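You operate a simulated robot arm through the tools that you are given. There is no shell and no other tool.

You are at the controls of a simulated robot arm. One attempt, no reset.

## Task
Pull the click wrench once at 3 Nm, then wind it back to 1 Nm and switch the tester off.
Fine: before the pull, hold the zero button till the display clears; stop at the click.

It is judged by the outcome, as a careful person would: the job done as asked, and still so three seconds after it is handed in. It fails if anything else is knocked over, pushed out of place, dropped, spilled or broken.

## Robot
A 7-joint arm with a two-finger parallel gripper, fixed in place. Base frame: the origin is at the foot of the arm, x ahead of it, y to its left, z up; the work surface is at about z = 0. Readings come in mm, rad, newtons and seconds.
With the tool pointing down near the work surface it reaches from about 260 to 680 mm from the base axis. Its first joint turns from -2.897 to 2.897 rad. Payload 2.5 kg.
The TCP is the grasp point between the finger pads, 30 mm short of the fingertips. In the tool frame z runs along the fingers and y along their closing line. Largest opening 94 mm; finger width 28, thickness 10; the body of the gripper, 50 by 96 mm, starts 55 mm behind the TCP.
Orientation is that of the tool frame in the base frame, as [roll, pitch, yaw] about the fixed x, y, z axes, in that order (R = Rz(yaw) Ry(pitch) Rx(roll)). With the fingers straight down and closing along the base's y, the tool's x points along the base's -x, its y along +y and its z along -z.

## Interface
- The arm moves only by the tool nudge_tool. Its argument "moves" is a list that holds one entry, the list of rows, each a list of 7 numbers: the shift along the base's x, y, z in mm, then the turn, a rotation vector about the base's x, y, z in rad, then the gripper command, from -1 (fully open) to 1 (shut), values between in proportion. In form: [[[dx, dy, dz, rx, ry, rz, gripper], ...]]. A call has 1 to 20 rows; each row shifts and turns the commanded pose from where the row before left it. Rows are played at 5 a second. More than 50 mm and 0.15 rad between two rows, or a gripper value outside its range, and nothing of the call is played. Where a pose cannot be reached the arm comes as near as it can. A force on the tool above 40 N (or 10 N above the force at the start of the call, whichever is more), or a blocked arm, ends the call early, and 0.2 s more pass. Each finger travels about 72 mm/s and halts on what it meets, pressing with about 25 N; the grip force reading is that of the motor and also rises with nothing between the fingers. The clock runs only during rows and for 0.2 s after the last one: add rows that do not move to give the fingers time. It gives the time, the measured TCP pose, the force on the tool (base axes), the opening and the grip force at its end, in the units of the frame above (readings bear some noise), with the torque about the TCP (base axes, N m) and any sound that the robot's microphone picked up.
- Cameras (640 x 400 px; columns grow to the right, rows downward): "scene" is fixed at [218.5, 649.5, 804.5]; the picture's right is [-0.94, -0.34, 0.00], its down [-0.24, 0.67, -0.70] and it looks along [0.24, -0.66, -0.71] (base axes); focal length 320 px, centre (320, 200). "wrist" rides on the gripper at [76, 14, -102] in the tool frame; the picture's right is [-0.18, 0.98, 0.00], its down [-0.75, -0.14, -0.64] and it looks along [-0.63, -0.12, 0.77] (tool axes); focal length 243 px, centre (320, 200). There is no depth. A picture from a camera that has moved, and an enlarged one, comes with that camera's place and axes in the base frame and with its lens.
- grab_frame(camera): a new picture of that camera. The clock stands still meanwhile.
- inspect(camera, box): a new picture of the part [left, top, right, bottom] of that camera's present view, enlarged. The clock stands still meanwhile.
- job_done(): hands the job in; it is judged then, once.

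Nothing tells you positions but the pictures and the camera data. Unless the task says otherwise, let go and move clear before handing in.

The tools are called after "Emit:" by a JSON object that holds its "name" and its "arguments". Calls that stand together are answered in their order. nudge_tool: Moves the arm, as the interface text tells. Its arguments: {"type":"object","properties":{"moves":{"type":"array","items":{"type":"array","items":{"type":"array","items":{"type":"number"}}}}},"required":["moves"]} The other tools are called the same way: grab_frame (camera) takes a picture; inspect (camera, box) takes an enlarged picture of a part of a camera's view; job_done () hands the job in.

At the start:

```text
t: 0.0
tool_pos: [402.6, -4.4, 397.5]
tcp_rot: [3.141, 0.0, -3.141]
force: [0.1, 0.4, 0.4]
moment: [-0.04, 0.0, -0.03]
width: 94.0
finger_force: 0.1
```

scene: 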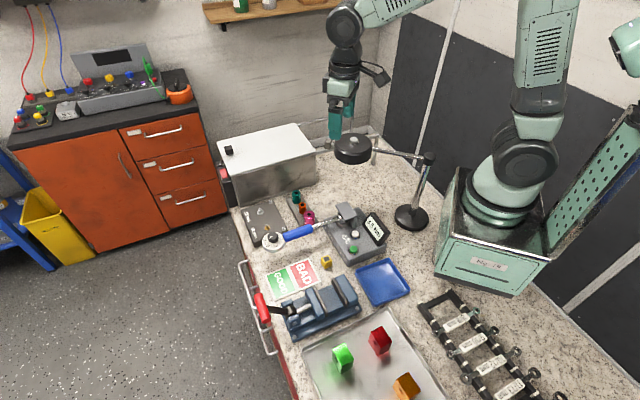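
wrist: 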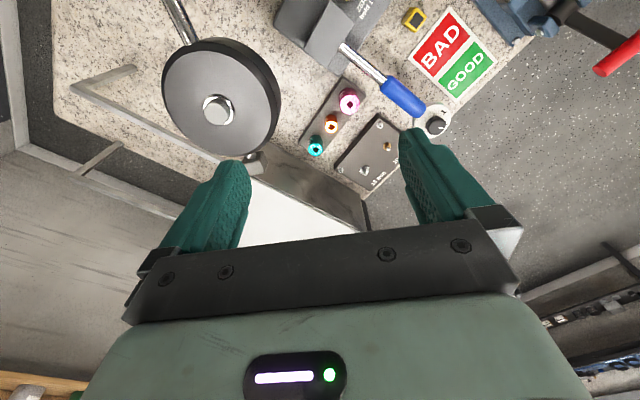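

I see a bench with a torque tester (grey box with a display), a blue-handled click wrench engaged on it, and a lamp, a vise and other items nearby. I'll look closer before moving.

Emit:
{"name": "inspect", "arguments": {"camera": "scene", "box": [240, 180, 400, 280]}}

Emit:
{"name": "inspect", "arguments": {"camera": "wrist", "box": [240, 0, 480, 200]}}

Emit:
{"name": "inspect", "arguments": {"camera": "scene", "box": [320, 195, 400, 270]}}

```text
4.00 times, centred on (320, 230) of scene
camera zoom: at [218.5, 649.5, 804.5], right [-0.94, -0.34, 0.0], down [-0.24, 0.67, -0.7], along [0.24, -0.66, -0.71], focal length 1278 px, centre (320, 80)
```

zoom: 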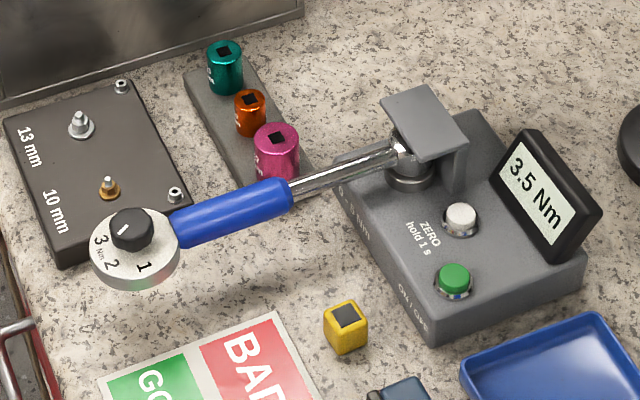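

```text
2.00 times, centred on (360, 100) of wrist
camera zoom: at [325.5, 10.6, 500.9], right [0.18, 0.98, 0.0], down [0.75, -0.14, 0.64], along [0.63, -0.12, -0.77], focal length 485 px, centre (240, 400)
```

zoom: 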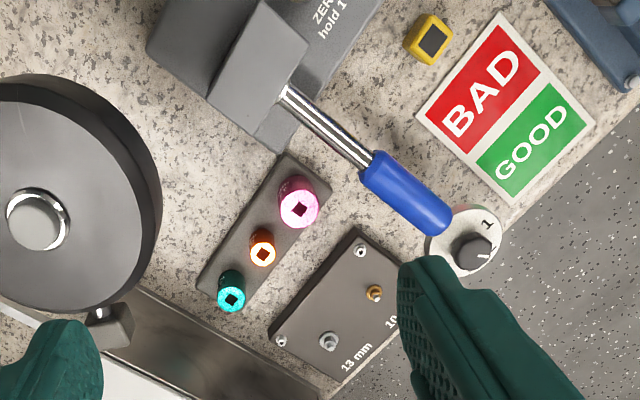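

```text
5.33 times, centred on (360, 232) of scene
camera zoom: at [218.5, 649.5, 804.5], right [-0.94, -0.34, 0.0], down [-0.24, 0.67, -0.7], along [0.24, -0.66, -0.71], focal length 1704 px, centre (107, 27)
```

zoom: 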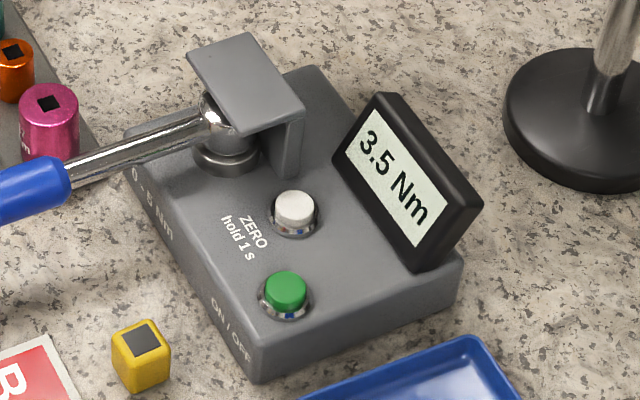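

The tester reads 3.5 Nm, with a white ZERO button and a green ON/OFF button. The wrench points away from it at about 45°, with its dial and knob near (528, 175, 87). Next I'll zoom in on the dial to read the setting.

Emit:
{"name": "inspect", "arguments": {"camera": "scene", "box": [258, 226, 290, 256]}}

Emit:
{"name": "inspect", "arguments": {"camera": "wrist", "box": [400, 90, 464, 140]}}

Emit:
{"name": "inspect", "arguments": {"camera": "scene", "box": [320, 195, 368, 235]}}

Emit:
{"name": "inspect", "arguments": {"camera": "scene", "box": [280, 100, 440, 240]}}

```text
13.33 times, centred on (274, 241) of scene
camera zoom: at [218.5, 649.5, 804.5], right [-0.94, -0.34, 0.0], down [-0.24, 0.67, -0.7], along [0.24, -0.66, -0.71], focal length 4259 px, centre (933, -347)
```

zoom: 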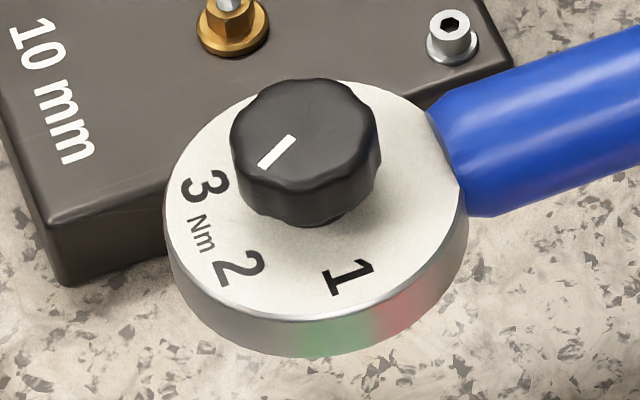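

```text
8.00 times, centred on (432, 115) of wrist
camera zoom: at [325.5, 10.6, 500.9], right [0.18, 0.98, 0.0], down [0.75, -0.14, 0.64], along [0.63, -0.12, -0.77], focal length 1941 px, centre (-576, 880)
```

zoom: 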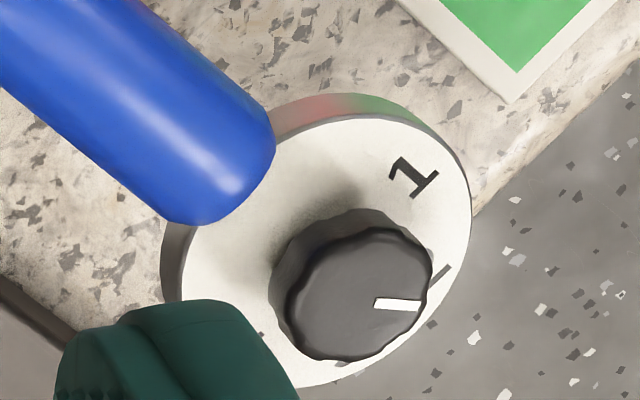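

```text
10.00 times, centred on (344, 215) of scene
camera zoom: at [218.5, 649.5, 804.5], right [-0.94, -0.34, 0.0], down [-0.24, 0.67, -0.7], along [0.24, -0.66, -0.71], focal length 3195 px, centre (80, 50)
```

zoom: 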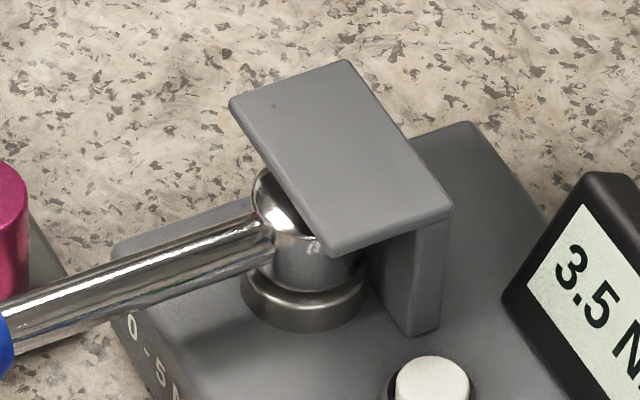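

```text
2.86 times, centred on (360, 170) of scene
camera zoom: at [218.5, 649.5, 804.5], right [-0.94, -0.34, 0.0], down [-0.24, 0.67, -0.7], along [0.24, -0.66, -0.71], focal length 913 px, centre (206, 286)
```

zoom: 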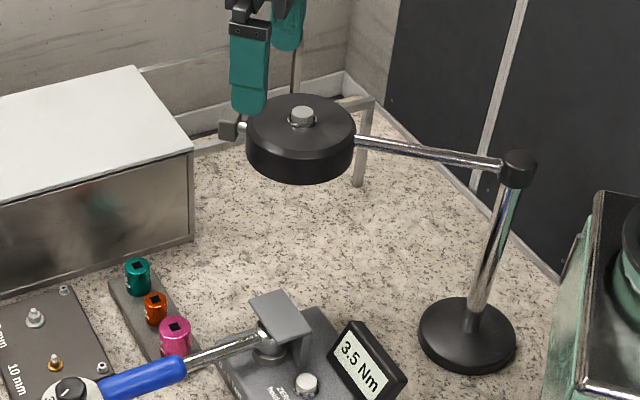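

The pointer looks to be near 2 on the dial, with 3 clockwise of it (from above) and 1 counter-clockwise. I'll move the arm over the dial, turning the closing line along the wrench, to get a closer view.

Emit:
{"name": "nudge_tool", "arguments": {"moves": [[[20, 30, 0, 0, 0, -0.131, -1], [20, 30, -10, 0, 0, -0.131, -1], [20, 30, -20, 0, 0, -0.131, -1], [20, 30, -20, 0, 0, -0.131, -1], [20, 30, -25, 0, 0, -0.131, -1], [20, 29, -25, 0, 0, -0.13, -1], [0, 0, 0, 0, 0, 0, -1]]]}}

Emit:
{"name": "grab_frame", "arguments": {"camera": "wrist"}}

Emit:
{"name": "grab_frame", "arguments": {"camera": "scene"}}

```text
t: 1.6
tool_pos: [522.5, 174.9, 296.4]
tcp_rot: [-3.141, -0.001, 2.354]
force: [-0.3, 0.8, -0.7]
moment: [0.01, 0.01, 0.0]
width: 93.8
finger_force: 0.0
```

```text
taken
camera wrist: at [478.5, 240.2, 398.5], right [0.83, 0.56, 0.0], down [0.43, -0.63, 0.64], along [0.36, -0.53, -0.77], focal length 243 px, centre (320, 200)
```

wrist: 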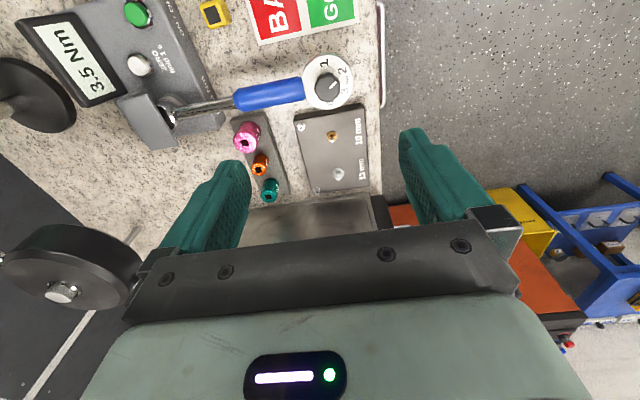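

```text
taken
```

scene: 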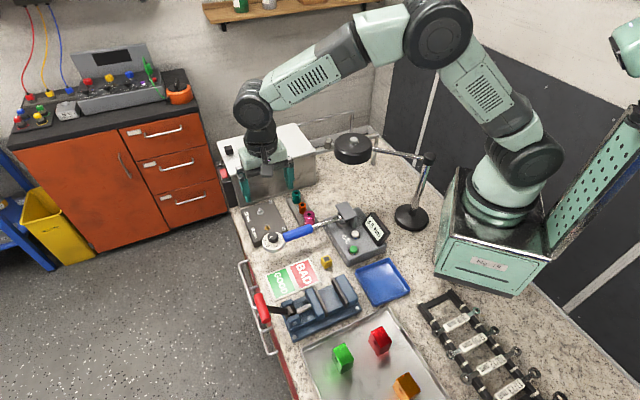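

The whole wrench, dial and tester are now in the wrist view. I'll zoom in to read the dial and measure positions.

Emit:
{"name": "inspect", "arguments": {"camera": "wrist", "box": [296, 48, 360, 116]}}

Emit:
{"name": "inspect", "arguments": {"camera": "wrist", "box": [60, 0, 360, 160]}}

Emit:
{"name": "inspect", "arguments": {"camera": "wrist", "box": [40, 0, 240, 140]}}

```text
5.88 times, centred on (328, 82) of wrist
camera zoom: at [478.5, 240.2, 398.5], right [0.83, 0.56, 0.0], down [0.43, -0.63, 0.64], along [0.36, -0.53, -0.77], focal length 1427 px, centre (273, 894)
```

zoom: 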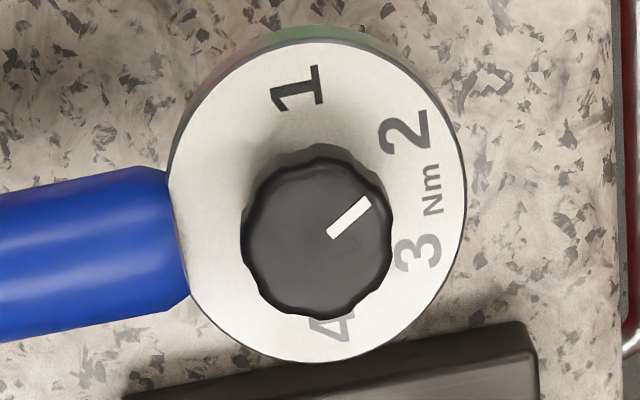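

```text
2.13 times, centred on (210, 80) of wrist
camera zoom: at [478.5, 240.2, 398.5], right [0.83, 0.56, 0.0], down [0.43, -0.63, 0.64], along [0.36, -0.53, -0.77], focal length 518 px, centre (555, 456)
```

zoom: 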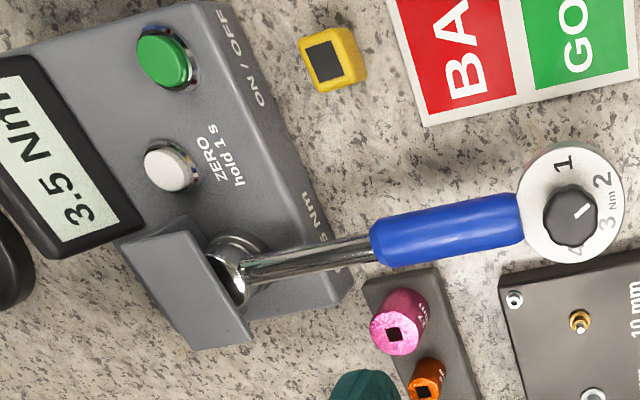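

```text
2.86 times, centred on (140, 70) of wrist
camera zoom: at [478.5, 240.2, 398.5], right [0.83, 0.56, 0.0], down [0.43, -0.63, 0.64], along [0.36, -0.53, -0.77], focal length 693 px, centre (834, 571)
```

zoom: 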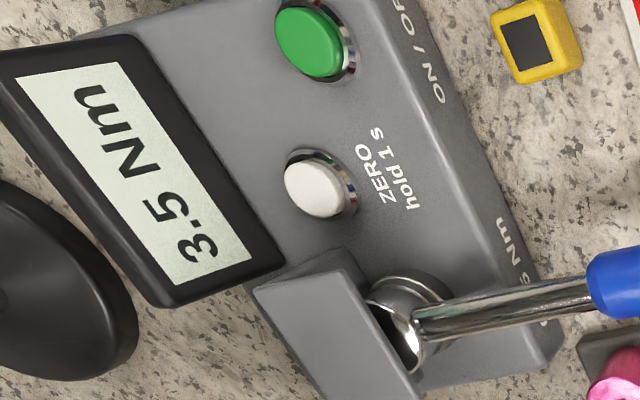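

The dial runs 1–4 with about 60° per Nm, and the pointer is at about 2. The knob is centred near (528, 182) with its top at about z 113. I'll drop to just above the knob with the fingers partly closed and check the centring.

Emit:
{"name": "nudge_tool", "arguments": {"moves": [[[2, 3, -30, 0, 0, 0, -0.3], [2, 3, -30, 0, 0, 0, 0.0], [1, 1, -30, 0, 0, 0, 0.1], [0, 0, -26, 0, 0, 0, 0.1], [0, 0, 0, 0, 0, 0, 0.1], [0, 0, 0, 0, 0, 0, 0.1]]]}}

Emit:
{"name": "grab_frame", "arguments": {"camera": "wrist"}}

Emit:
{"name": "inspect", "arguments": {"camera": "scene", "box": [230, 190, 330, 270]}}

```text
t: 3.0
tool_pos: [528.3, 180.3, 179.7]
tcp_rot: [3.141, 0.001, 2.356]
force: [0.7, -0.3, -1.1]
moment: [0.01, 0.0, -0.02]
width: 42.4
finger_force: 0.0
```

```text
taken
camera wrist: at [483.0, 245.5, 284.5], right [0.83, 0.56, 0.0], down [0.43, -0.63, 0.64], along [0.36, -0.53, -0.77], focal length 243 px, centre (320, 200)
```

wrist: 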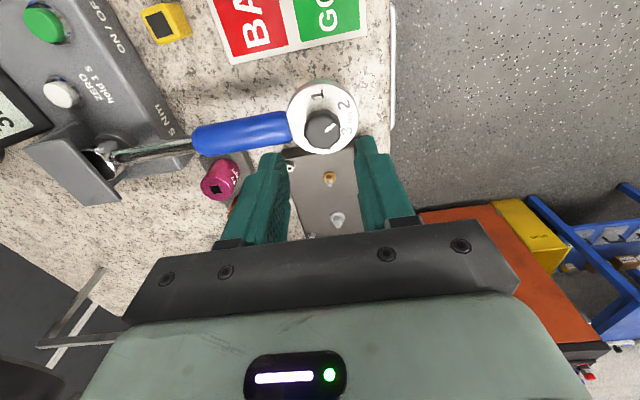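

```text
5.00 times, centred on (280, 230) of scene
camera zoom: at [218.5, 649.5, 804.5], right [-0.94, -0.34, 0.0], down [-0.24, 0.67, -0.7], along [0.24, -0.66, -0.71], focal length 1597 px, centre (520, 50)
```

zoom: 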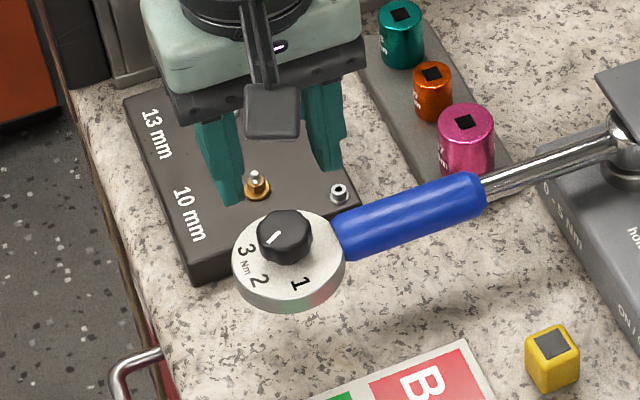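

I'm about 50 mm above the knob; I'll zoom in to check where the knob sits relative to the fingertips.

Emit:
{"name": "inspect", "arguments": {"camera": "wrist", "box": [260, 70, 400, 190]}}

Emit:
{"name": "inspect", "arguments": {"camera": "wrist", "box": [280, 75, 360, 160]}}

```text
3.33 times, centred on (330, 130) of wrist
camera zoom: at [483.0, 245.5, 284.5], right [0.83, 0.56, 0.0], down [0.43, -0.63, 0.64], along [0.36, -0.53, -0.77], focal length 809 px, centre (287, 433)
```

zoom: 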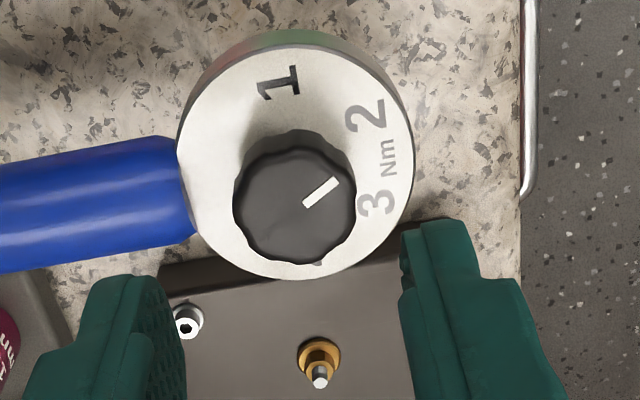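

```text
4.71 times, centred on (320, 118) of wrist
camera zoom: at [483.0, 245.5, 284.5], right [0.83, 0.56, 0.0], down [0.43, -0.63, 0.64], along [0.36, -0.53, -0.77], focal length 1142 px, centre (320, 588)
```

zoom: 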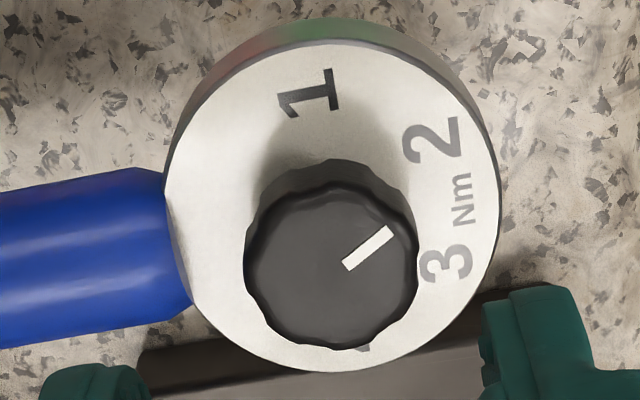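

The knob sits nearly on the tool axis, about 1.5 mm further out along the wrench. I'll correct that and go down until the tips are about level with the knob top, then check the heights in the scene view.

Emit:
{"name": "nudge_tool", "arguments": {"moves": [[[1, 1, -15, 0, 0, 0, 0.1], [0, 0, -15, 0, 0, 0, 0.1], [0, 0, -5, 0, 0, 0, 0.1], [0, 0, 0, 0, 0, 0, 0.1]]]}}

Emit:
{"name": "inspect", "arguments": {"camera": "scene", "box": [250, 205, 306, 245]}}

Emit:
{"name": "inspect", "arguments": {"camera": "wrist", "box": [250, 90, 390, 200]}}

```text
t: 4.0
tool_pos: [528.9, 182.3, 146.1]
tcp_rot: [-3.142, 0.001, 2.355]
force: [-0.1, -0.1, 0.1]
moment: [-0.01, -0.01, -0.02]
width: 42.1
finger_force: 0.0
```

```text
10.00 times, centred on (278, 225) of scene
camera zoom: at [218.5, 649.5, 804.5], right [-0.94, -0.34, 0.0], down [-0.24, 0.67, -0.7], along [0.24, -0.66, -0.71], focal length 3195 px, centre (740, -50)
```

zoom: 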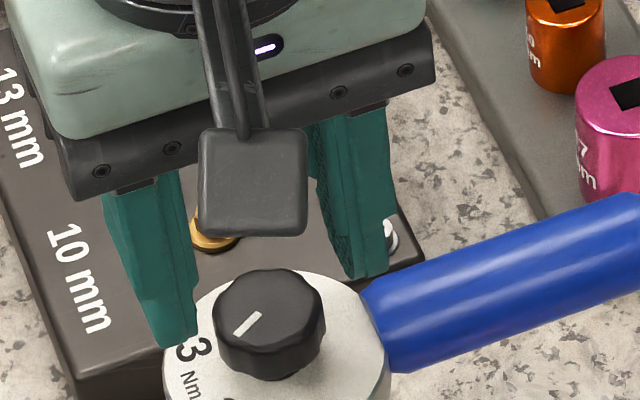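

```text
3.64 times, centred on (320, 145) of wrist
camera zoom: at [484.3, 247.1, 250.1], right [0.83, 0.56, 0.0], down [0.43, -0.63, 0.64], along [0.36, -0.53, -0.77], focal length 882 px, centre (320, 400)
```

zoom: 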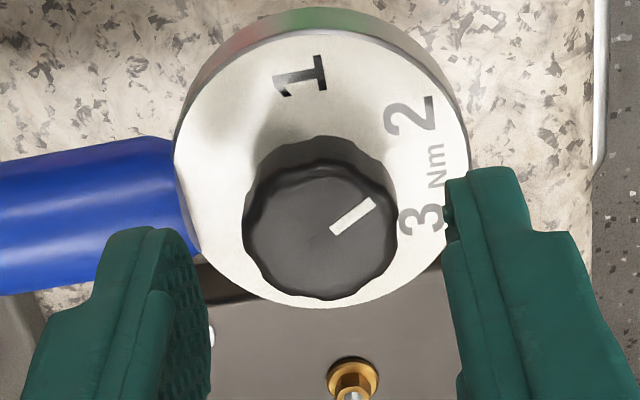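

The two cameras share nearly the same viewing direction, so lateral offset and height get mixed up. I'll raise a little and turn the tool about its own axis: any shift of the knob between views gives the true offset, and it also tests the wrist's range.

Emit:
{"name": "nudge_tool", "arguments": {"moves": [[[0, 0, 12, 0, 0, 0, 0.1], [0, 0, 0, 0, 0, -0.131, 0.1], [0, 0, 0, 0, 0, -0.131, 0.1], [0, 0, 0, 0, 0, -0.131, 0.1], [0, 0, 0, 0, 0, -0.131, 0.1], [0, 0, 0, 0, 0, -0.131, 0.1], [0, 0, 0, 0, 0, -0.131, 0.1], [0, 0, 0, 0, 0, -0.131, 0.1], [0, 0, 0, 0, 0, -0.13, 0.1], [0, 0, 0, 0, 0, 0, 0.1]]]}}

Emit:
{"name": "grab_frame", "arguments": {"camera": "wrist"}}

Emit:
{"name": "inspect", "arguments": {"camera": "wrist", "box": [250, 90, 390, 200]}}

```text
t: 6.2
tool_pos: [527.4, 182.6, 158.3]
tcp_rot: [-3.141, 0.001, 1.305]
force: [0.4, 0.6, -0.2]
moment: [0.05, 0.0, 0.01]
width: 42.0
finger_force: 0.0
```

```text
taken
camera wrist: at [561.4, 252.7, 261.4], right [0.9, -0.43, 0.0], down [-0.33, -0.69, 0.64], along [-0.28, -0.58, -0.77], focal length 243 px, centre (320, 200)
```

wrist: 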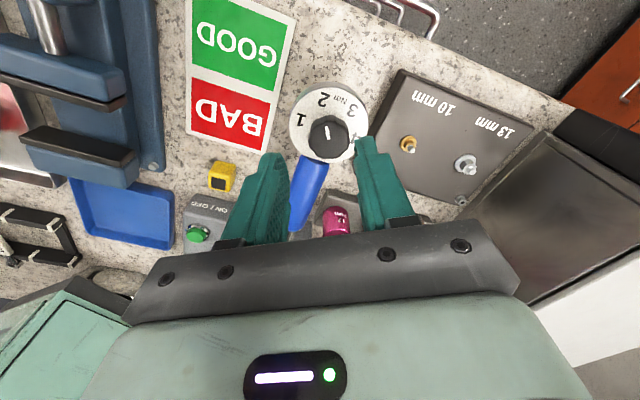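

```text
3.64 times, centred on (320, 145) of wrist
camera zoom: at [561.4, 252.7, 261.4], right [0.9, -0.43, 0.0], down [-0.33, -0.69, 0.64], along [-0.28, -0.58, -0.77], focal length 882 px, centre (320, 400)
```

zoom: 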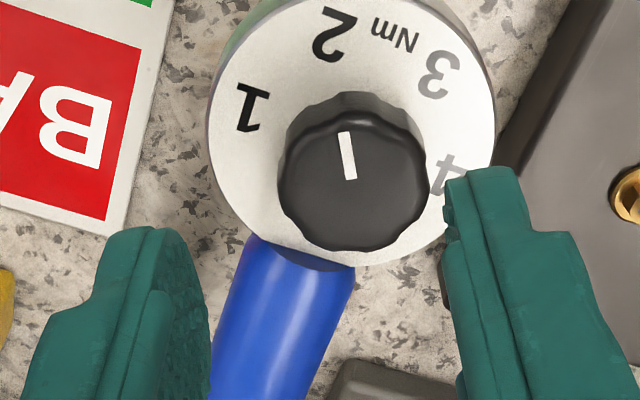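

The −105° yaw works. Now I'll rotate the other way for a view from the opposite side.

Emit:
{"name": "nudge_tool", "arguments": {"moves": [[[0, 0, 0, 0, 0, 0.147, 0.1], [0, 0, 0, 0, 0, 0.147, 0.1], [0, 0, 0, 0, 0, 0.147, 0.1], [0, 0, 0, 0, 0, 0.147, 0.1], [0, 0, 0, 0, 0, 0.147, 0.1], [0, 0, 0, 0, 0, 0.147, 0.1], [0, 0, 0, 0, 0, 0.147, 0.1], [0, 0, 0, 0, 0, 0.147, 0.1], [0, 0, 0, 0, 0, 0.147, 0.1], [0, 0, 0, 0, 0, 0.147, 0.1], [0, 0, 0, 0, 0, 0.147, 0.1], [0, 0, 0, 0, 0, 0.147, 0.1], [0, 0, 0, 0, 0, 0.147, 0.1], [0, 0, 0, 0, 0, 0.147, 0.1], [0, 0, 0, 0, 0, 0.147, 0.1], [0, 0, 0, 0, 0, 0.147, 0.1], [0, 0, 0, 0, 0, 0, 0.1]]]}}

Emit:
{"name": "grab_frame", "arguments": {"camera": "wrist"}}

Emit:
{"name": "inspect", "arguments": {"camera": "wrist", "box": [250, 90, 390, 200]}}

```text
t: 9.8
tool_pos: [528.6, 182.5, 158.8]
tcp_rot: [-3.142, 0.001, -2.622]
force: [0.6, 0.2, 0.3]
moment: [-0.01, 0.0, 0.0]
width: 42.5
finger_force: 0.1
```

```text
taken
camera wrist: at [454.6, 157.8, 261.6], right [-0.33, 0.94, 0.0], down [0.72, 0.25, 0.64], along [0.61, 0.21, -0.77], focal length 243 px, centre (320, 200)
```

wrist: 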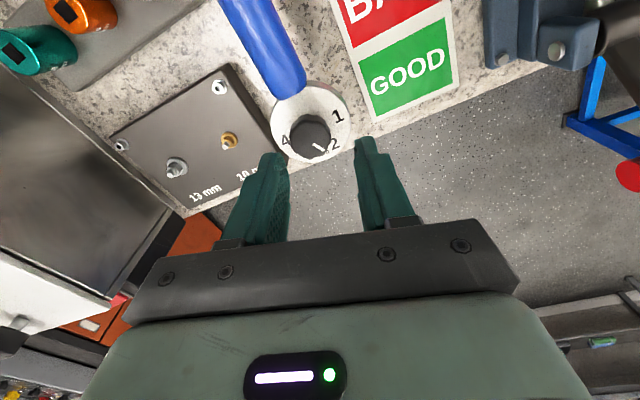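

```text
3.64 times, centred on (320, 145) of wrist
camera zoom: at [454.6, 157.8, 261.6], right [-0.33, 0.94, 0.0], down [0.72, 0.25, 0.64], along [0.61, 0.21, -0.77], focal length 882 px, centre (320, 400)
```

zoom: 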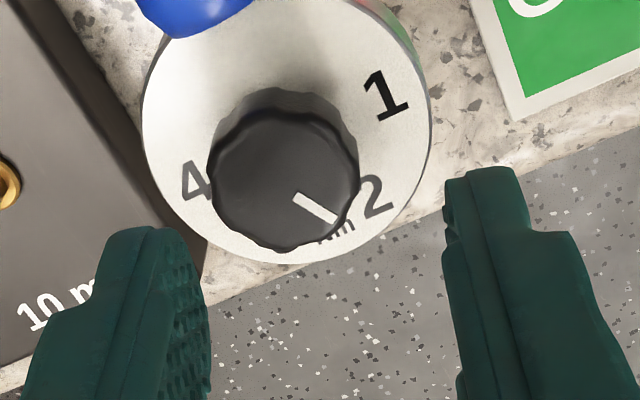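

Turning the tool shows the knob is actually about (+4.5, −5.3) mm off the tool axis. That puts its top at about z 98 and the plate at about z 72, lower than I first thought. I'll recentre, turn back to the wrench line and verify.

Emit:
{"name": "nudge_tool", "arguments": {"moves": [[[2, -2.5, 0, 0, 0, -0.131, 0.1], [2.5, -2.8, 0, 0, 0, -0.131, 0.1], [0, 0, 0, 0, 0, -0.131, 0.1], [0, 0, 0, 0, 0, -0.131, 0.1], [0, 0, 0, 0, 0, -0.131, 0.1], [0, 0, 0, 0, 0, -0.131, 0.1], [0, 0, 0, 0, 0, -0.131, 0.1], [0, 0, 0, 0, 0, -0.131, 0.1], [0, 0, 0, 0, 0, -0.131, 0.1], [0, 0, 0, 0, 0, -0.127, 0.1], [0, 0, 0, 0, 0, 0, 0.1]]]}}

Emit:
{"name": "inspect", "arguments": {"camera": "wrist", "box": [250, 90, 390, 200]}}

Emit:
{"name": "grab_frame", "arguments": {"camera": "wrist"}}

```text
t: 12.2
tool_pos: [534.0, 178.0, 160.4]
tcp_rot: [3.141, -0.001, 2.351]
force: [0.3, 0.3, -0.2]
moment: [-0.02, -0.01, 0.02]
width: 42.1
finger_force: 0.1
```

```text
3.64 times, centred on (320, 145) of wrist
camera zoom: at [489.2, 242.7, 262.7], right [0.83, 0.56, 0.0], down [0.43, -0.63, 0.64], along [0.36, -0.53, -0.77], focal length 882 px, centre (320, 400)
```

zoom: 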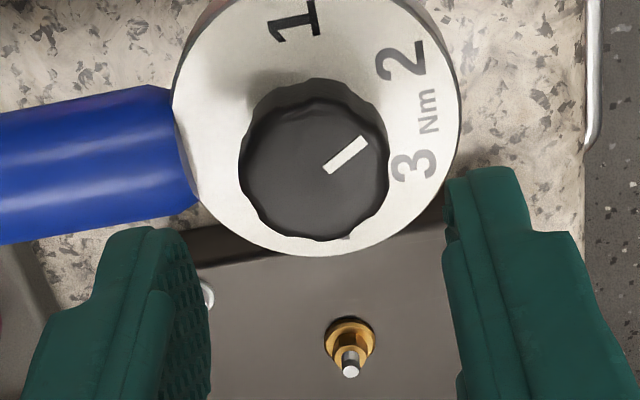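

```text
taken
camera wrist: at [489.2, 242.7, 262.7], right [0.83, 0.56, 0.0], down [0.43, -0.63, 0.64], along [0.36, -0.53, -0.77], focal length 243 px, centre (320, 200)
```

wrist: 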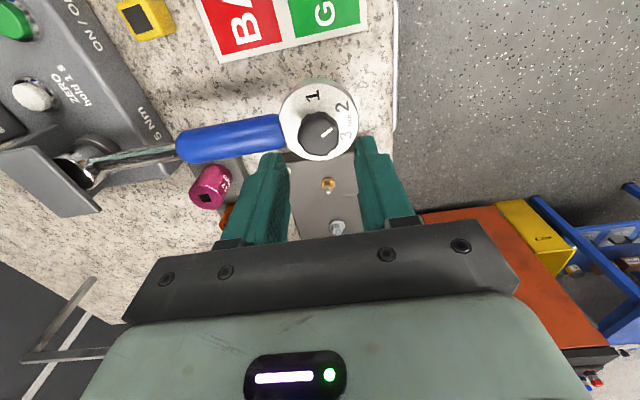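

The knob is now within about 1 mm of the axis. I'll make a small trim and check from the −105° yaw once more before going down.

Emit:
{"name": "nudge_tool", "arguments": {"moves": [[[-0.5, -0.3, 0, 0, 0, -0.131, 0.1], [0, 0, 0, 0, 0, -0.131, 0.1], [0, 0, 0, 0, 0, -0.131, 0.1], [0, 0, 0, 0, 0, -0.131, 0.1], [0, 0, 0, 0, 0, -0.131, 0.1], [0, 0, 0, 0, 0, -0.131, 0.1], [0, 0, 0, 0, 0, -0.131, 0.1], [0, 0, 0, 0, 0, -0.13, 0.1], [0, 0, 0, 0, 0, 0, 0.1]]]}}

Emit:
{"name": "inspect", "arguments": {"camera": "wrist", "box": [250, 90, 390, 200]}}

```text
t: 14.2
tool_pos: [532.4, 177.9, 157.6]
tcp_rot: [3.141, 0.001, 1.302]
force: [0.8, -0.3, -0.1]
moment: [0.01, -0.02, -0.02]
width: 42.2
finger_force: 0.1
```

```text
3.64 times, centred on (320, 145) of wrist
camera zoom: at [565.8, 247.5, 261.6], right [0.9, -0.44, 0.0], down [-0.34, -0.69, 0.64], along [-0.28, -0.58, -0.77], focal length 882 px, centre (320, 400)
```

zoom: 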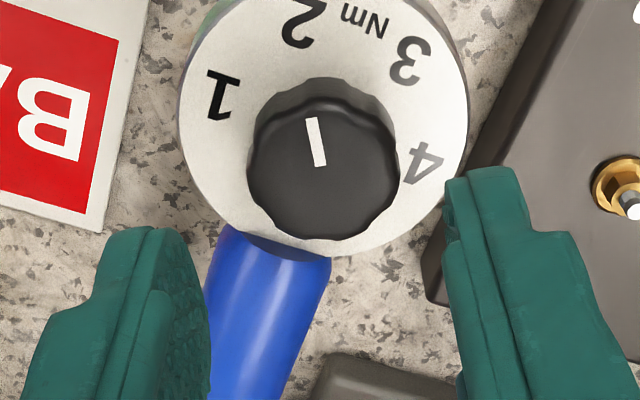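

Residual error is about 1 mm or less. I'll turn back to the wrench line, trim, and descend around the knob in small steps with the fingers still open.

Emit:
{"name": "nudge_tool", "arguments": {"moves": [[[0, -0.8, 0, 0, 0, 0.131, 0.1], [0, 0, 0, 0, 0, 0.131, 0.1], [0, 0, 0, 0, 0, 0.131, 0.1], [0, 0, 0, 0, 0, 0.131, 0.1], [0, 0, 0, 0, 0, 0.131, 0.1], [0, 0, 0, 0, 0, 0.131, 0.1], [0, 0, 0, 0, 0, 0.131, 0.1], [0, 0, 0, 0, 0, 0.135, 0.1], [0, 0, -10, 0, 0, 0, 0.1], [0, 0, -10, 0, 0, 0, 0.1], [0, 0, -8, 0, 0, 0, 0.1], [0, 0, -6, 0, 0, 0, 0.1], [0, 0, -5, 0, 0, 0, 0.1], [0, 0, 0, 0, 0, 0, 0.1]]]}}

Emit:
{"name": "grab_frame", "arguments": {"camera": "wrist"}}

Emit:
{"name": "inspect", "arguments": {"camera": "scene", "box": [245, 205, 309, 255]}}

```text
t: 17.2
tool_pos: [532.1, 177.2, 119.1]
tcp_rot: [-3.141, 0.0, 2.358]
force: [-0.5, 0.0, 0.3]
moment: [0.01, -0.01, -0.01]
width: 42.2
finger_force: 0.0
```

```text
taken
camera wrist: at [487.2, 241.5, 222.4], right [0.82, 0.57, 0.0], down [0.43, -0.63, 0.64], along [0.36, -0.53, -0.77], focal length 243 px, centre (320, 200)
```

wrist: 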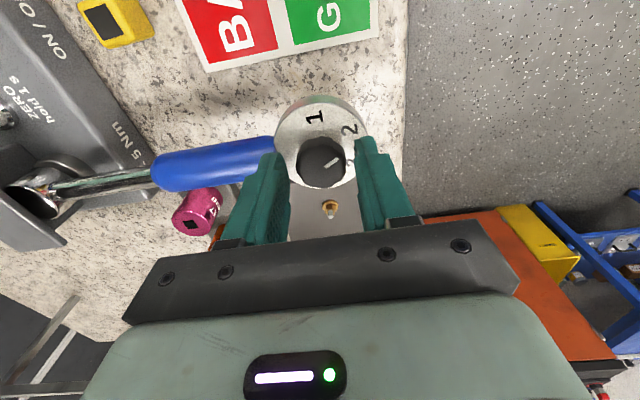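

```text
8.00 times, centred on (277, 230) of scene
camera zoom: at [218.5, 649.5, 804.5], right [-0.94, -0.34, 0.0], down [-0.24, 0.67, -0.7], along [0.24, -0.66, -0.71], focal length 2556 px, centre (664, -40)
```

zoom: 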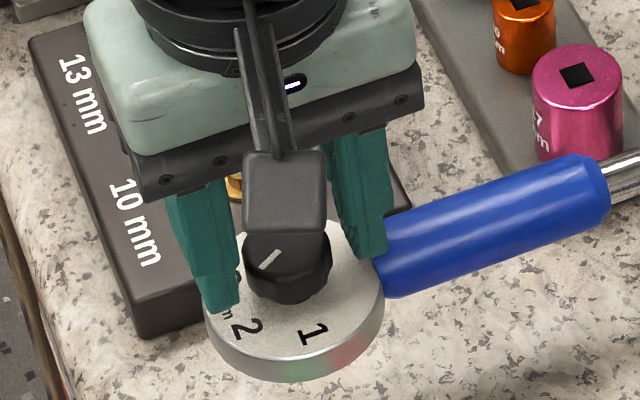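

The tips are now straddling the knob. I'll take a closer look to judge how deep the fingers are and how far they are from the handle.

Emit:
{"name": "inspect", "arguments": {"camera": "wrist", "box": [250, 90, 390, 200]}}

Emit:
{"name": "inspect", "arguments": {"camera": "scene", "box": [262, 222, 298, 252]}}

```text
3.64 times, centred on (320, 145) of wrist
camera zoom: at [487.2, 241.5, 222.4], right [0.82, 0.57, 0.0], down [0.43, -0.63, 0.64], along [0.36, -0.53, -0.77], focal length 882 px, centre (320, 400)
```

zoom: 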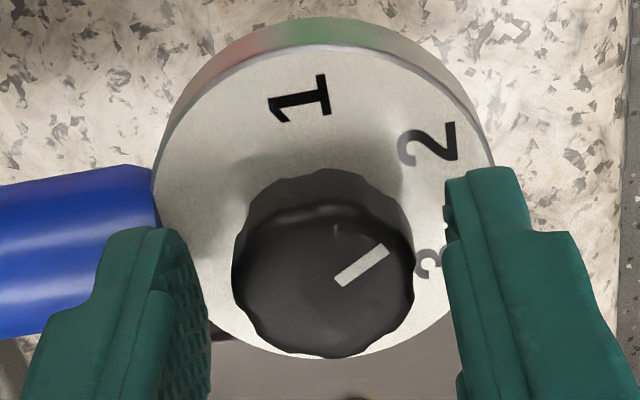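

```text
13.33 times, centred on (280, 237) of scene
camera zoom: at [218.5, 649.5, 804.5], right [-0.94, -0.34, 0.0], down [-0.24, 0.67, -0.7], along [0.24, -0.66, -0.71], focal length 4259 px, centre (853, -293)
```

zoom: 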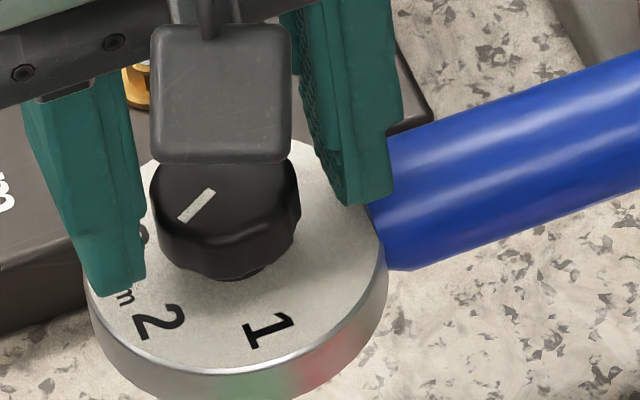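

The knob is centred between the fingers with the tips at about z 90. I'll drop 5 mm more and close on the knob.

Emit:
{"name": "nudge_tool", "arguments": {"moves": [[[0, 0, -3, 0, 0, 0, 0.1], [0, 0, -2.5, 0, 0, 0, 0.1], [0, 0, 0, 0, 0, 0, 0.2], [0, 0, 0, 0, 0, 0, 0.3], [0, 0, 0, 0, 0, 0, 0.5], [0, 0, 0, 0, 0, 0, 0.5]]]}}

Emit:
{"name": "inspect", "arguments": {"camera": "wrist", "box": [250, 90, 390, 200]}}

Emit:
{"name": "inspect", "arguments": {"camera": "scene", "box": [320, 195, 400, 270]}}

```text
t: 18.6
tool_pos: [531.4, 179.4, 111.9]
tcp_rot: [3.14, -0.001, 2.359]
force: [4.1, 3.8, -4.7]
moment: [0.06, -0.39, 0.01]
width: 30.0
finger_force: 44.9
```

```text
3.64 times, centred on (320, 145) of wrist
camera zoom: at [487.3, 241.9, 215.5], right [0.82, 0.57, 0.0], down [0.43, -0.63, 0.64], along [0.36, -0.53, -0.77], focal length 882 px, centre (320, 400)
```

zoom: 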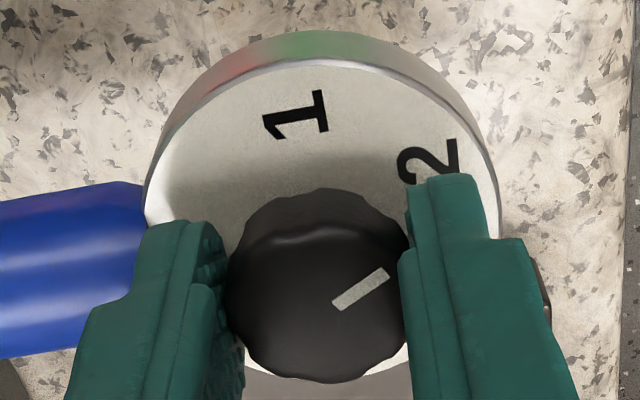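

```text
5.33 times, centred on (360, 232) of scene
camera zoom: at [218.5, 649.5, 804.5], right [-0.94, -0.34, 0.0], down [-0.24, 0.67, -0.7], along [0.24, -0.66, -0.71], focal length 1704 px, centre (107, 27)
```

zoom: 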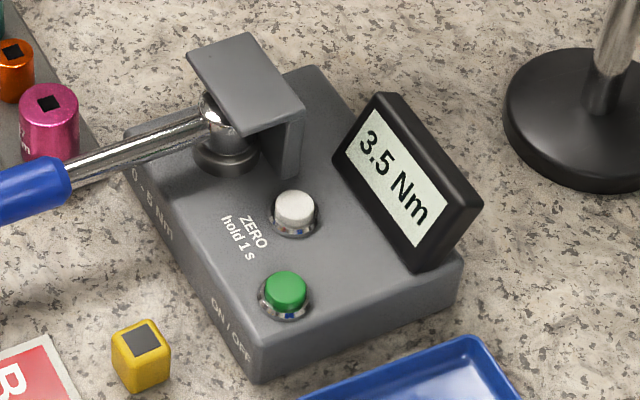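

The knob is gripped at 30 mm with only a small axial load. I'll turn it clockwise (towards 3) in two stages, starting with 30°.

Emit:
{"name": "nudge_tool", "arguments": {"moves": [[[0.3, 0.3, 0, 0, 0, -0.0873, 0.5], [0, 0, 0, 0, 0, -0.0873, 0.5], [0, 0, 0, 0, 0, -0.0873, 0.5], [0, 0, 0, 0, 0, -0.0873, 0.5], [0, 0, 0, 0, 0, -0.0873, 0.5], [0, 0, 0, 0, 0, -0.0873, 0.5], [0, 0, 0, 0, 0, 0, 0.5]]]}}

Emit:
{"name": "inspect", "arguments": {"camera": "wrist", "box": [250, 90, 390, 200]}}

Emit:
{"name": "inspect", "arguments": {"camera": "scene", "box": [250, 215, 314, 255]}}

```text
t: 19.5
tool_pos: [531.7, 178.1, 111.9]
tcp_rot: [3.141, -0.003, 2.071]
force: [2.0, 1.2, -4.0]
moment: [-0.12, -0.04, 0.01]
width: 30.4
finger_force: 45.2
stopped in row 4: the force on the tool passed its limit at 42 N (the readings are from after the stop); the commanded pose is now the measured one
```

```text
3.64 times, centred on (320, 145) of wrist
camera zoom: at [507.4, 252.2, 215.6], right [0.95, 0.31, 0.0], down [0.24, -0.73, 0.64], along [0.2, -0.61, -0.77], focal length 882 px, centre (320, 400)
```

zoom: 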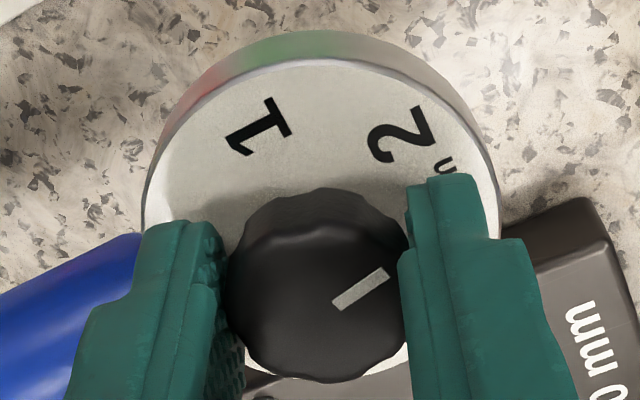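

```text
10.00 times, centred on (282, 235) of scene
camera zoom: at [218.5, 649.5, 804.5], right [-0.94, -0.34, 0.0], down [-0.24, 0.67, -0.7], along [0.24, -0.66, -0.71], focal length 3195 px, centre (700, -150)
```

zoom: 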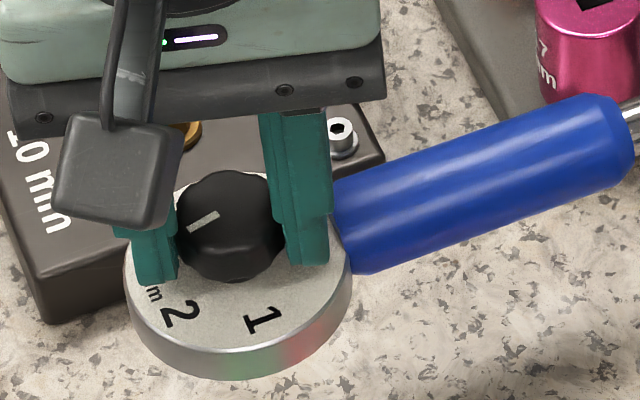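

The knob turned about 16°, but then the inner fingertip seems to have run into the handle end, whose top at about z 89 is higher than my tips. No click was heard. I'll release slightly, raise the tips above handle level and regrip.

Emit:
{"name": "nudge_tool", "arguments": {"moves": [[[0, 0, 0, 0, 0, 0, 0.3], [0, 0, 0, 0, 0, 0, 0.3], [0, 0, 4, 0, 0, 0, 0.3], [0, 0, 4, 0, 0, 0, 0.2], [0, 0, 0, 0, 0, 0, 0.2], [0, 0, 0, 0, 0, 0, 0.2]]]}}

Emit:
{"name": "inspect", "arguments": {"camera": "wrist", "box": [250, 90, 390, 200]}}

Emit:
{"name": "inspect", "arguments": {"camera": "scene", "box": [250, 215, 314, 255]}}

Emit:
{"name": "inspect", "arguments": {"camera": "scene", "box": [320, 195, 400, 270]}}

```text
t: 20.9
tool_pos: [531.6, 177.8, 119.6]
tcp_rot: [-3.141, -0.001, 2.07]
force: [0.5, 0.0, -0.4]
moment: [0.01, -0.02, 0.0]
width: 37.5
finger_force: 0.2
```

```text
3.64 times, centred on (320, 145) of wrist
camera zoom: at [507.3, 252.3, 223.8], right [0.95, 0.31, 0.0], down [0.24, -0.73, 0.64], along [0.2, -0.61, -0.77], focal length 882 px, centre (320, 400)
```

zoom: 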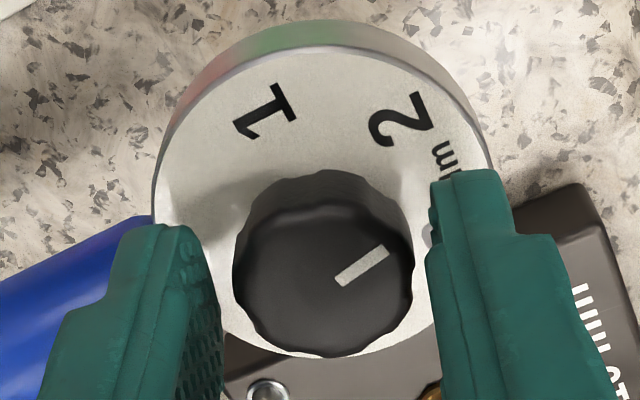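

```text
10.00 times, centred on (282, 235) of scene
camera zoom: at [218.5, 649.5, 804.5], right [-0.94, -0.34, 0.0], down [-0.24, 0.67, -0.7], along [0.24, -0.66, -0.71], focal length 3195 px, centre (700, -150)
```

zoom: 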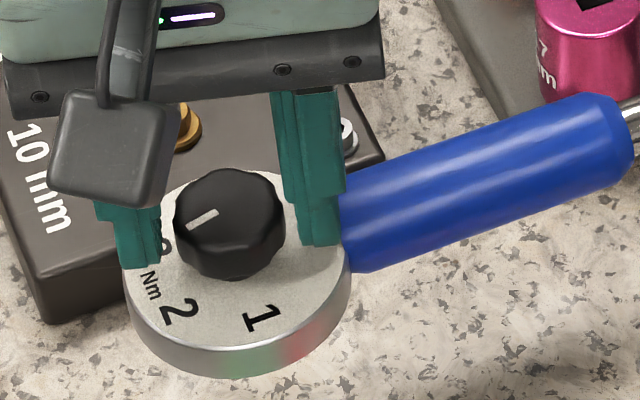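

```text
5.33 times, centred on (360, 232) of scene
camera zoom: at [218.5, 649.5, 804.5], right [-0.94, -0.34, 0.0], down [-0.24, 0.67, -0.7], along [0.24, -0.66, -0.71], focal length 1704 px, centre (107, 27)
```

zoom: 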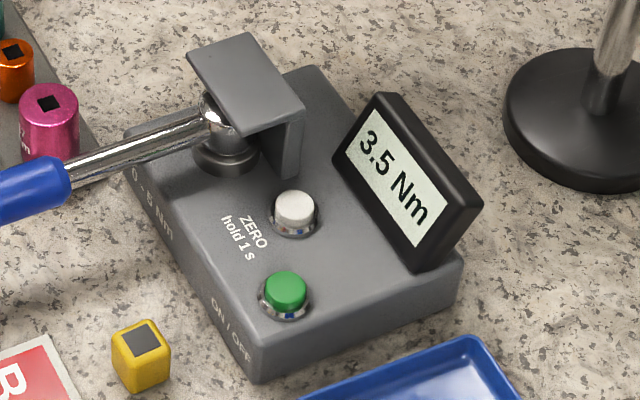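

The display and wrench are undisturbed, and the tips are now about 2 mm above the handle with roughly 6 mm of knob to hold. I'll regrip and continue clockwise slowly.

Emit:
{"name": "nudge_tool", "arguments": {"moves": [[[0, 0, 0, 0, 0, 0, 0.35], [0, 0, 0, 0, 0, 0, 0.5], [0, 0, 0, 0, 0, 0, 0.5]]]}}

Emit:
{"name": "nudge_tool", "arguments": {"moves": [[[0, 0, 0, 0, 0, -0.05, 0.5], [0, 0, 0, 0, 0, -0.05, 0.5], [0, 0, 0, 0, 0, -0.05, 0.5], [0, 0, 0, 0, 0, -0.05, 0.5], [0, 0, 0, 0, 0, -0.05, 0.5], [0, 0, 0, 0, 0, -0.05, 0.5], [0, 0, 0, 0, 0, 0, 0.5]]]}}

Emit:
{"name": "inspect", "arguments": {"camera": "wrist", "box": [250, 90, 390, 200]}}

```text
t: 21.7
tool_pos: [532.7, 179.0, 120.5]
tcp_rot: [3.14, -0.002, 2.07]
force: [2.8, 2.4, -1.3]
moment: [-0.03, -0.16, 0.01]
width: 29.5
finger_force: 45.2
```

```text
t: 23.3
tool_pos: [532.6, 179.8, 120.1]
tcp_rot: [3.14, -0.005, 1.769]
force: [14.7, 13.3, -13.4]
moment: [0.24, -0.51, 0.02]
width: 29.7
finger_force: 44.7
```

```text
3.64 times, centred on (320, 145) of wrist
camera zoom: at [530.6, 256.3, 223.9], right [1.0, 0.01, 0.0], down [0.01, -0.77, 0.64], along [0.01, -0.64, -0.77], focal length 882 px, centre (320, 400)
```

zoom: 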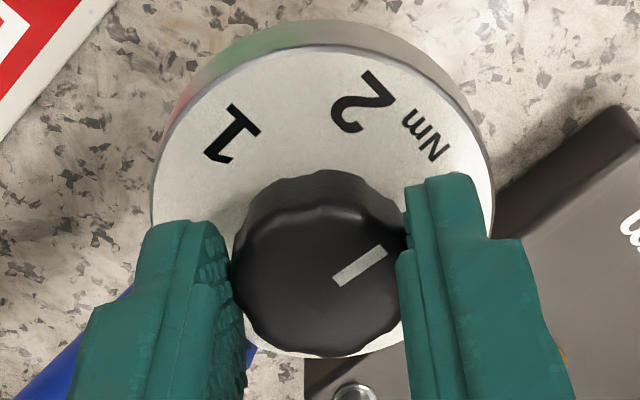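

The load is building along the wrench axis because the knob axis is about 1.5 mm off the tool axis and the arm is stiff. I'll unload that and keep turning about the true knob centre.

Emit:
{"name": "nudge_tool", "arguments": {"moves": [[[0.4, 0.35, -0.2, 0, 0, 0, 0.5], [0.08, 0, 0, 0, 0, -0.05, 0.5], [0.08, 0, 0, 0, 0, -0.05, 0.5], [0.08, 0, 0, 0, 0, -0.05, 0.5], [0.08, 0, 0, 0, 0, -0.05, 0.5], [0, 0, 0, 0, 0, 0, 0.5]]]}}

```text
t: 24.7
tool_pos: [533.1, 178.2, 119.7]
tcp_rot: [3.14, -0.001, 1.57]
force: [13.6, 14.3, 3.3]
moment: [0.35, -0.39, 0.01]
width: 29.6
finger_force: 45.1
```

Progress is good and the lateral load on the wrench is near zero. I'll relieve the axial load a little more and finish the turn to 3.

Emit:
{"name": "nudge_tool", "arguments": {"moves": [[[0.35, 0.4, 0, 0, 0, 0, 0.5], [0.12, 0.04, 0, 0, 0, -0.05, 0.5], [0.12, 0.04, 0, 0, 0, -0.05, 0.5], [0.12, 0.04, 0, 0, 0, -0.05, 0.5], [0.12, 0.04, 0, 0, 0, -0.05, 0.5], [0, 0, 0, 0, 0, 0, 0.5]]]}}

Emit:
{"name": "inspect", "arguments": {"camera": "wrist", "box": [250, 90, 390, 200]}}

Emit:
{"name": "inspect", "arguments": {"camera": "scene", "box": [250, 215, 314, 255]}}

```text
t: 26.1
tool_pos: [533.8, 179.2, 120.5]
tcp_rot: [3.141, -0.002, 1.37]
force: [4.4, 3.2, 12.5]
moment: [0.09, -0.03, -0.02]
width: 29.4
finger_force: 45.1
```

```text
3.64 times, centred on (320, 145) of wrist
camera zoom: at [562.1, 250.5, 223.8], right [0.93, -0.38, 0.0], down [-0.29, -0.71, 0.64], along [-0.24, -0.59, -0.77], focal length 882 px, centre (320, 400)
```

zoom: 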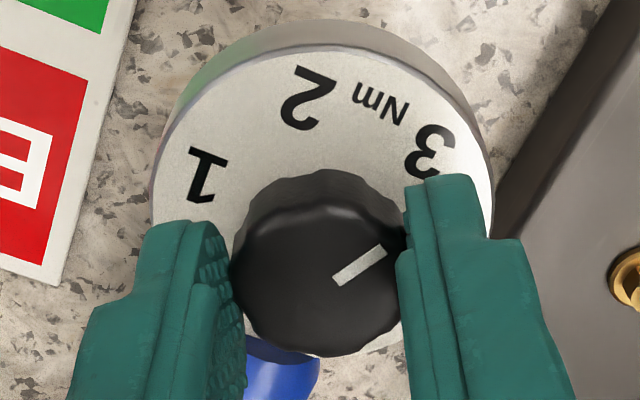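

```text
10.00 times, centred on (282, 235) of scene
camera zoom: at [218.5, 649.5, 804.5], right [-0.94, -0.34, 0.0], down [-0.24, 0.67, -0.7], along [0.24, -0.66, -0.71], focal length 3195 px, centre (700, -150)
```

zoom: 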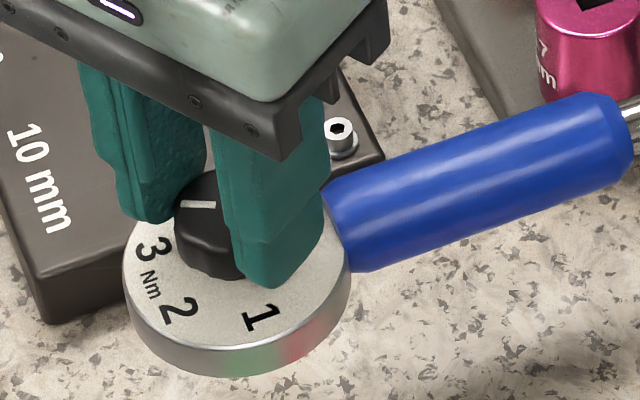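

The pointer is now nearly on 3. I'll relieve the small vertical load, add about 2°, then release and raise to read the setting from above.

Emit:
{"name": "nudge_tool", "arguments": {"moves": [[[0.05, 0, 0.2, 0, 0, -0.04, 0.5], [0, 0, 0, 0, 0, 0, 0.5], [0, 0, 0, 0, 0, 0, 0.35], [0, 0, 0, 0, 0, 0, 0.2], [0, 0, 0, 0, 0, 0, 0.1], [0, 0, 10, 0, 0, 0, 0.1], [0, 0, 30, 0, 0, 0, 0.1], [0, 0, 30, 0, 0, 0, 0.1], [0, 0, 30, 0, 0, 0, 0.1], [0, 0, 0, 0, 0, 0, 0.1]]]}}

Emit:
{"name": "inspect", "arguments": {"camera": "wrist", "box": [280, 40, 380, 140]}}

Emit:
{"name": "inspect", "arguments": {"camera": "scene", "box": [258, 226, 290, 256]}}

Emit:
{"name": "inspect", "arguments": {"camera": "scene", "box": [320, 195, 400, 270]}}

```text
t: 28.3
tool_pos: [533.9, 179.3, 219.8]
tcp_rot: [-3.141, -0.002, 1.331]
force: [0.1, -0.3, -0.8]
moment: [0.0, -0.04, -0.02]
width: 42.5
finger_force: 0.1
```

```text
4.00 times, centred on (330, 90) of wrist
camera zoom: at [565.8, 250.4, 323.5], right [0.91, -0.41, 0.0], down [-0.32, -0.7, 0.64], along [-0.26, -0.58, -0.77], focal length 970 px, centre (280, 640)
```

zoom: 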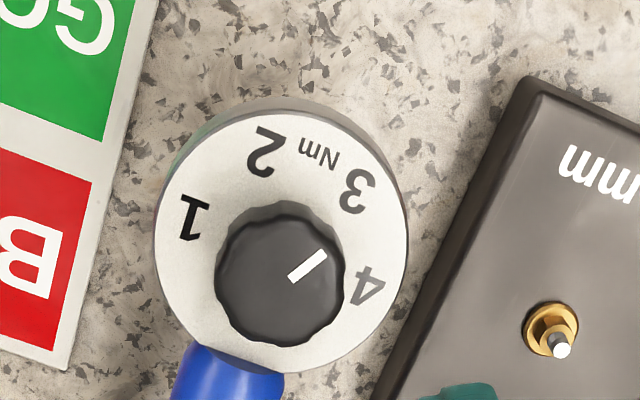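

```text
13.33 times, centred on (274, 241) of scene
camera zoom: at [218.5, 649.5, 804.5], right [-0.94, -0.34, 0.0], down [-0.24, 0.67, -0.7], along [0.24, -0.66, -0.71], focal length 4259 px, centre (933, -347)
```

zoom: 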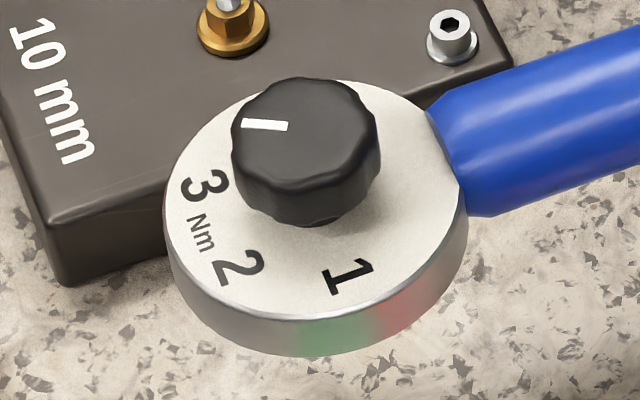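

```text
5.33 times, centred on (360, 232) of scene
camera zoom: at [218.5, 649.5, 804.5], right [-0.94, -0.34, 0.0], down [-0.24, 0.67, -0.7], along [0.24, -0.66, -0.71], focal length 1704 px, centre (107, 27)
```

zoom: 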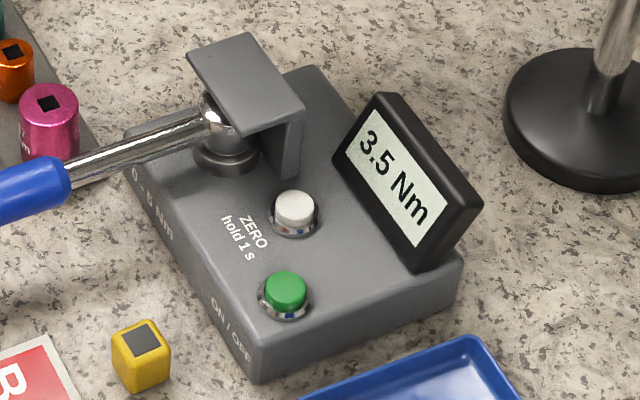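

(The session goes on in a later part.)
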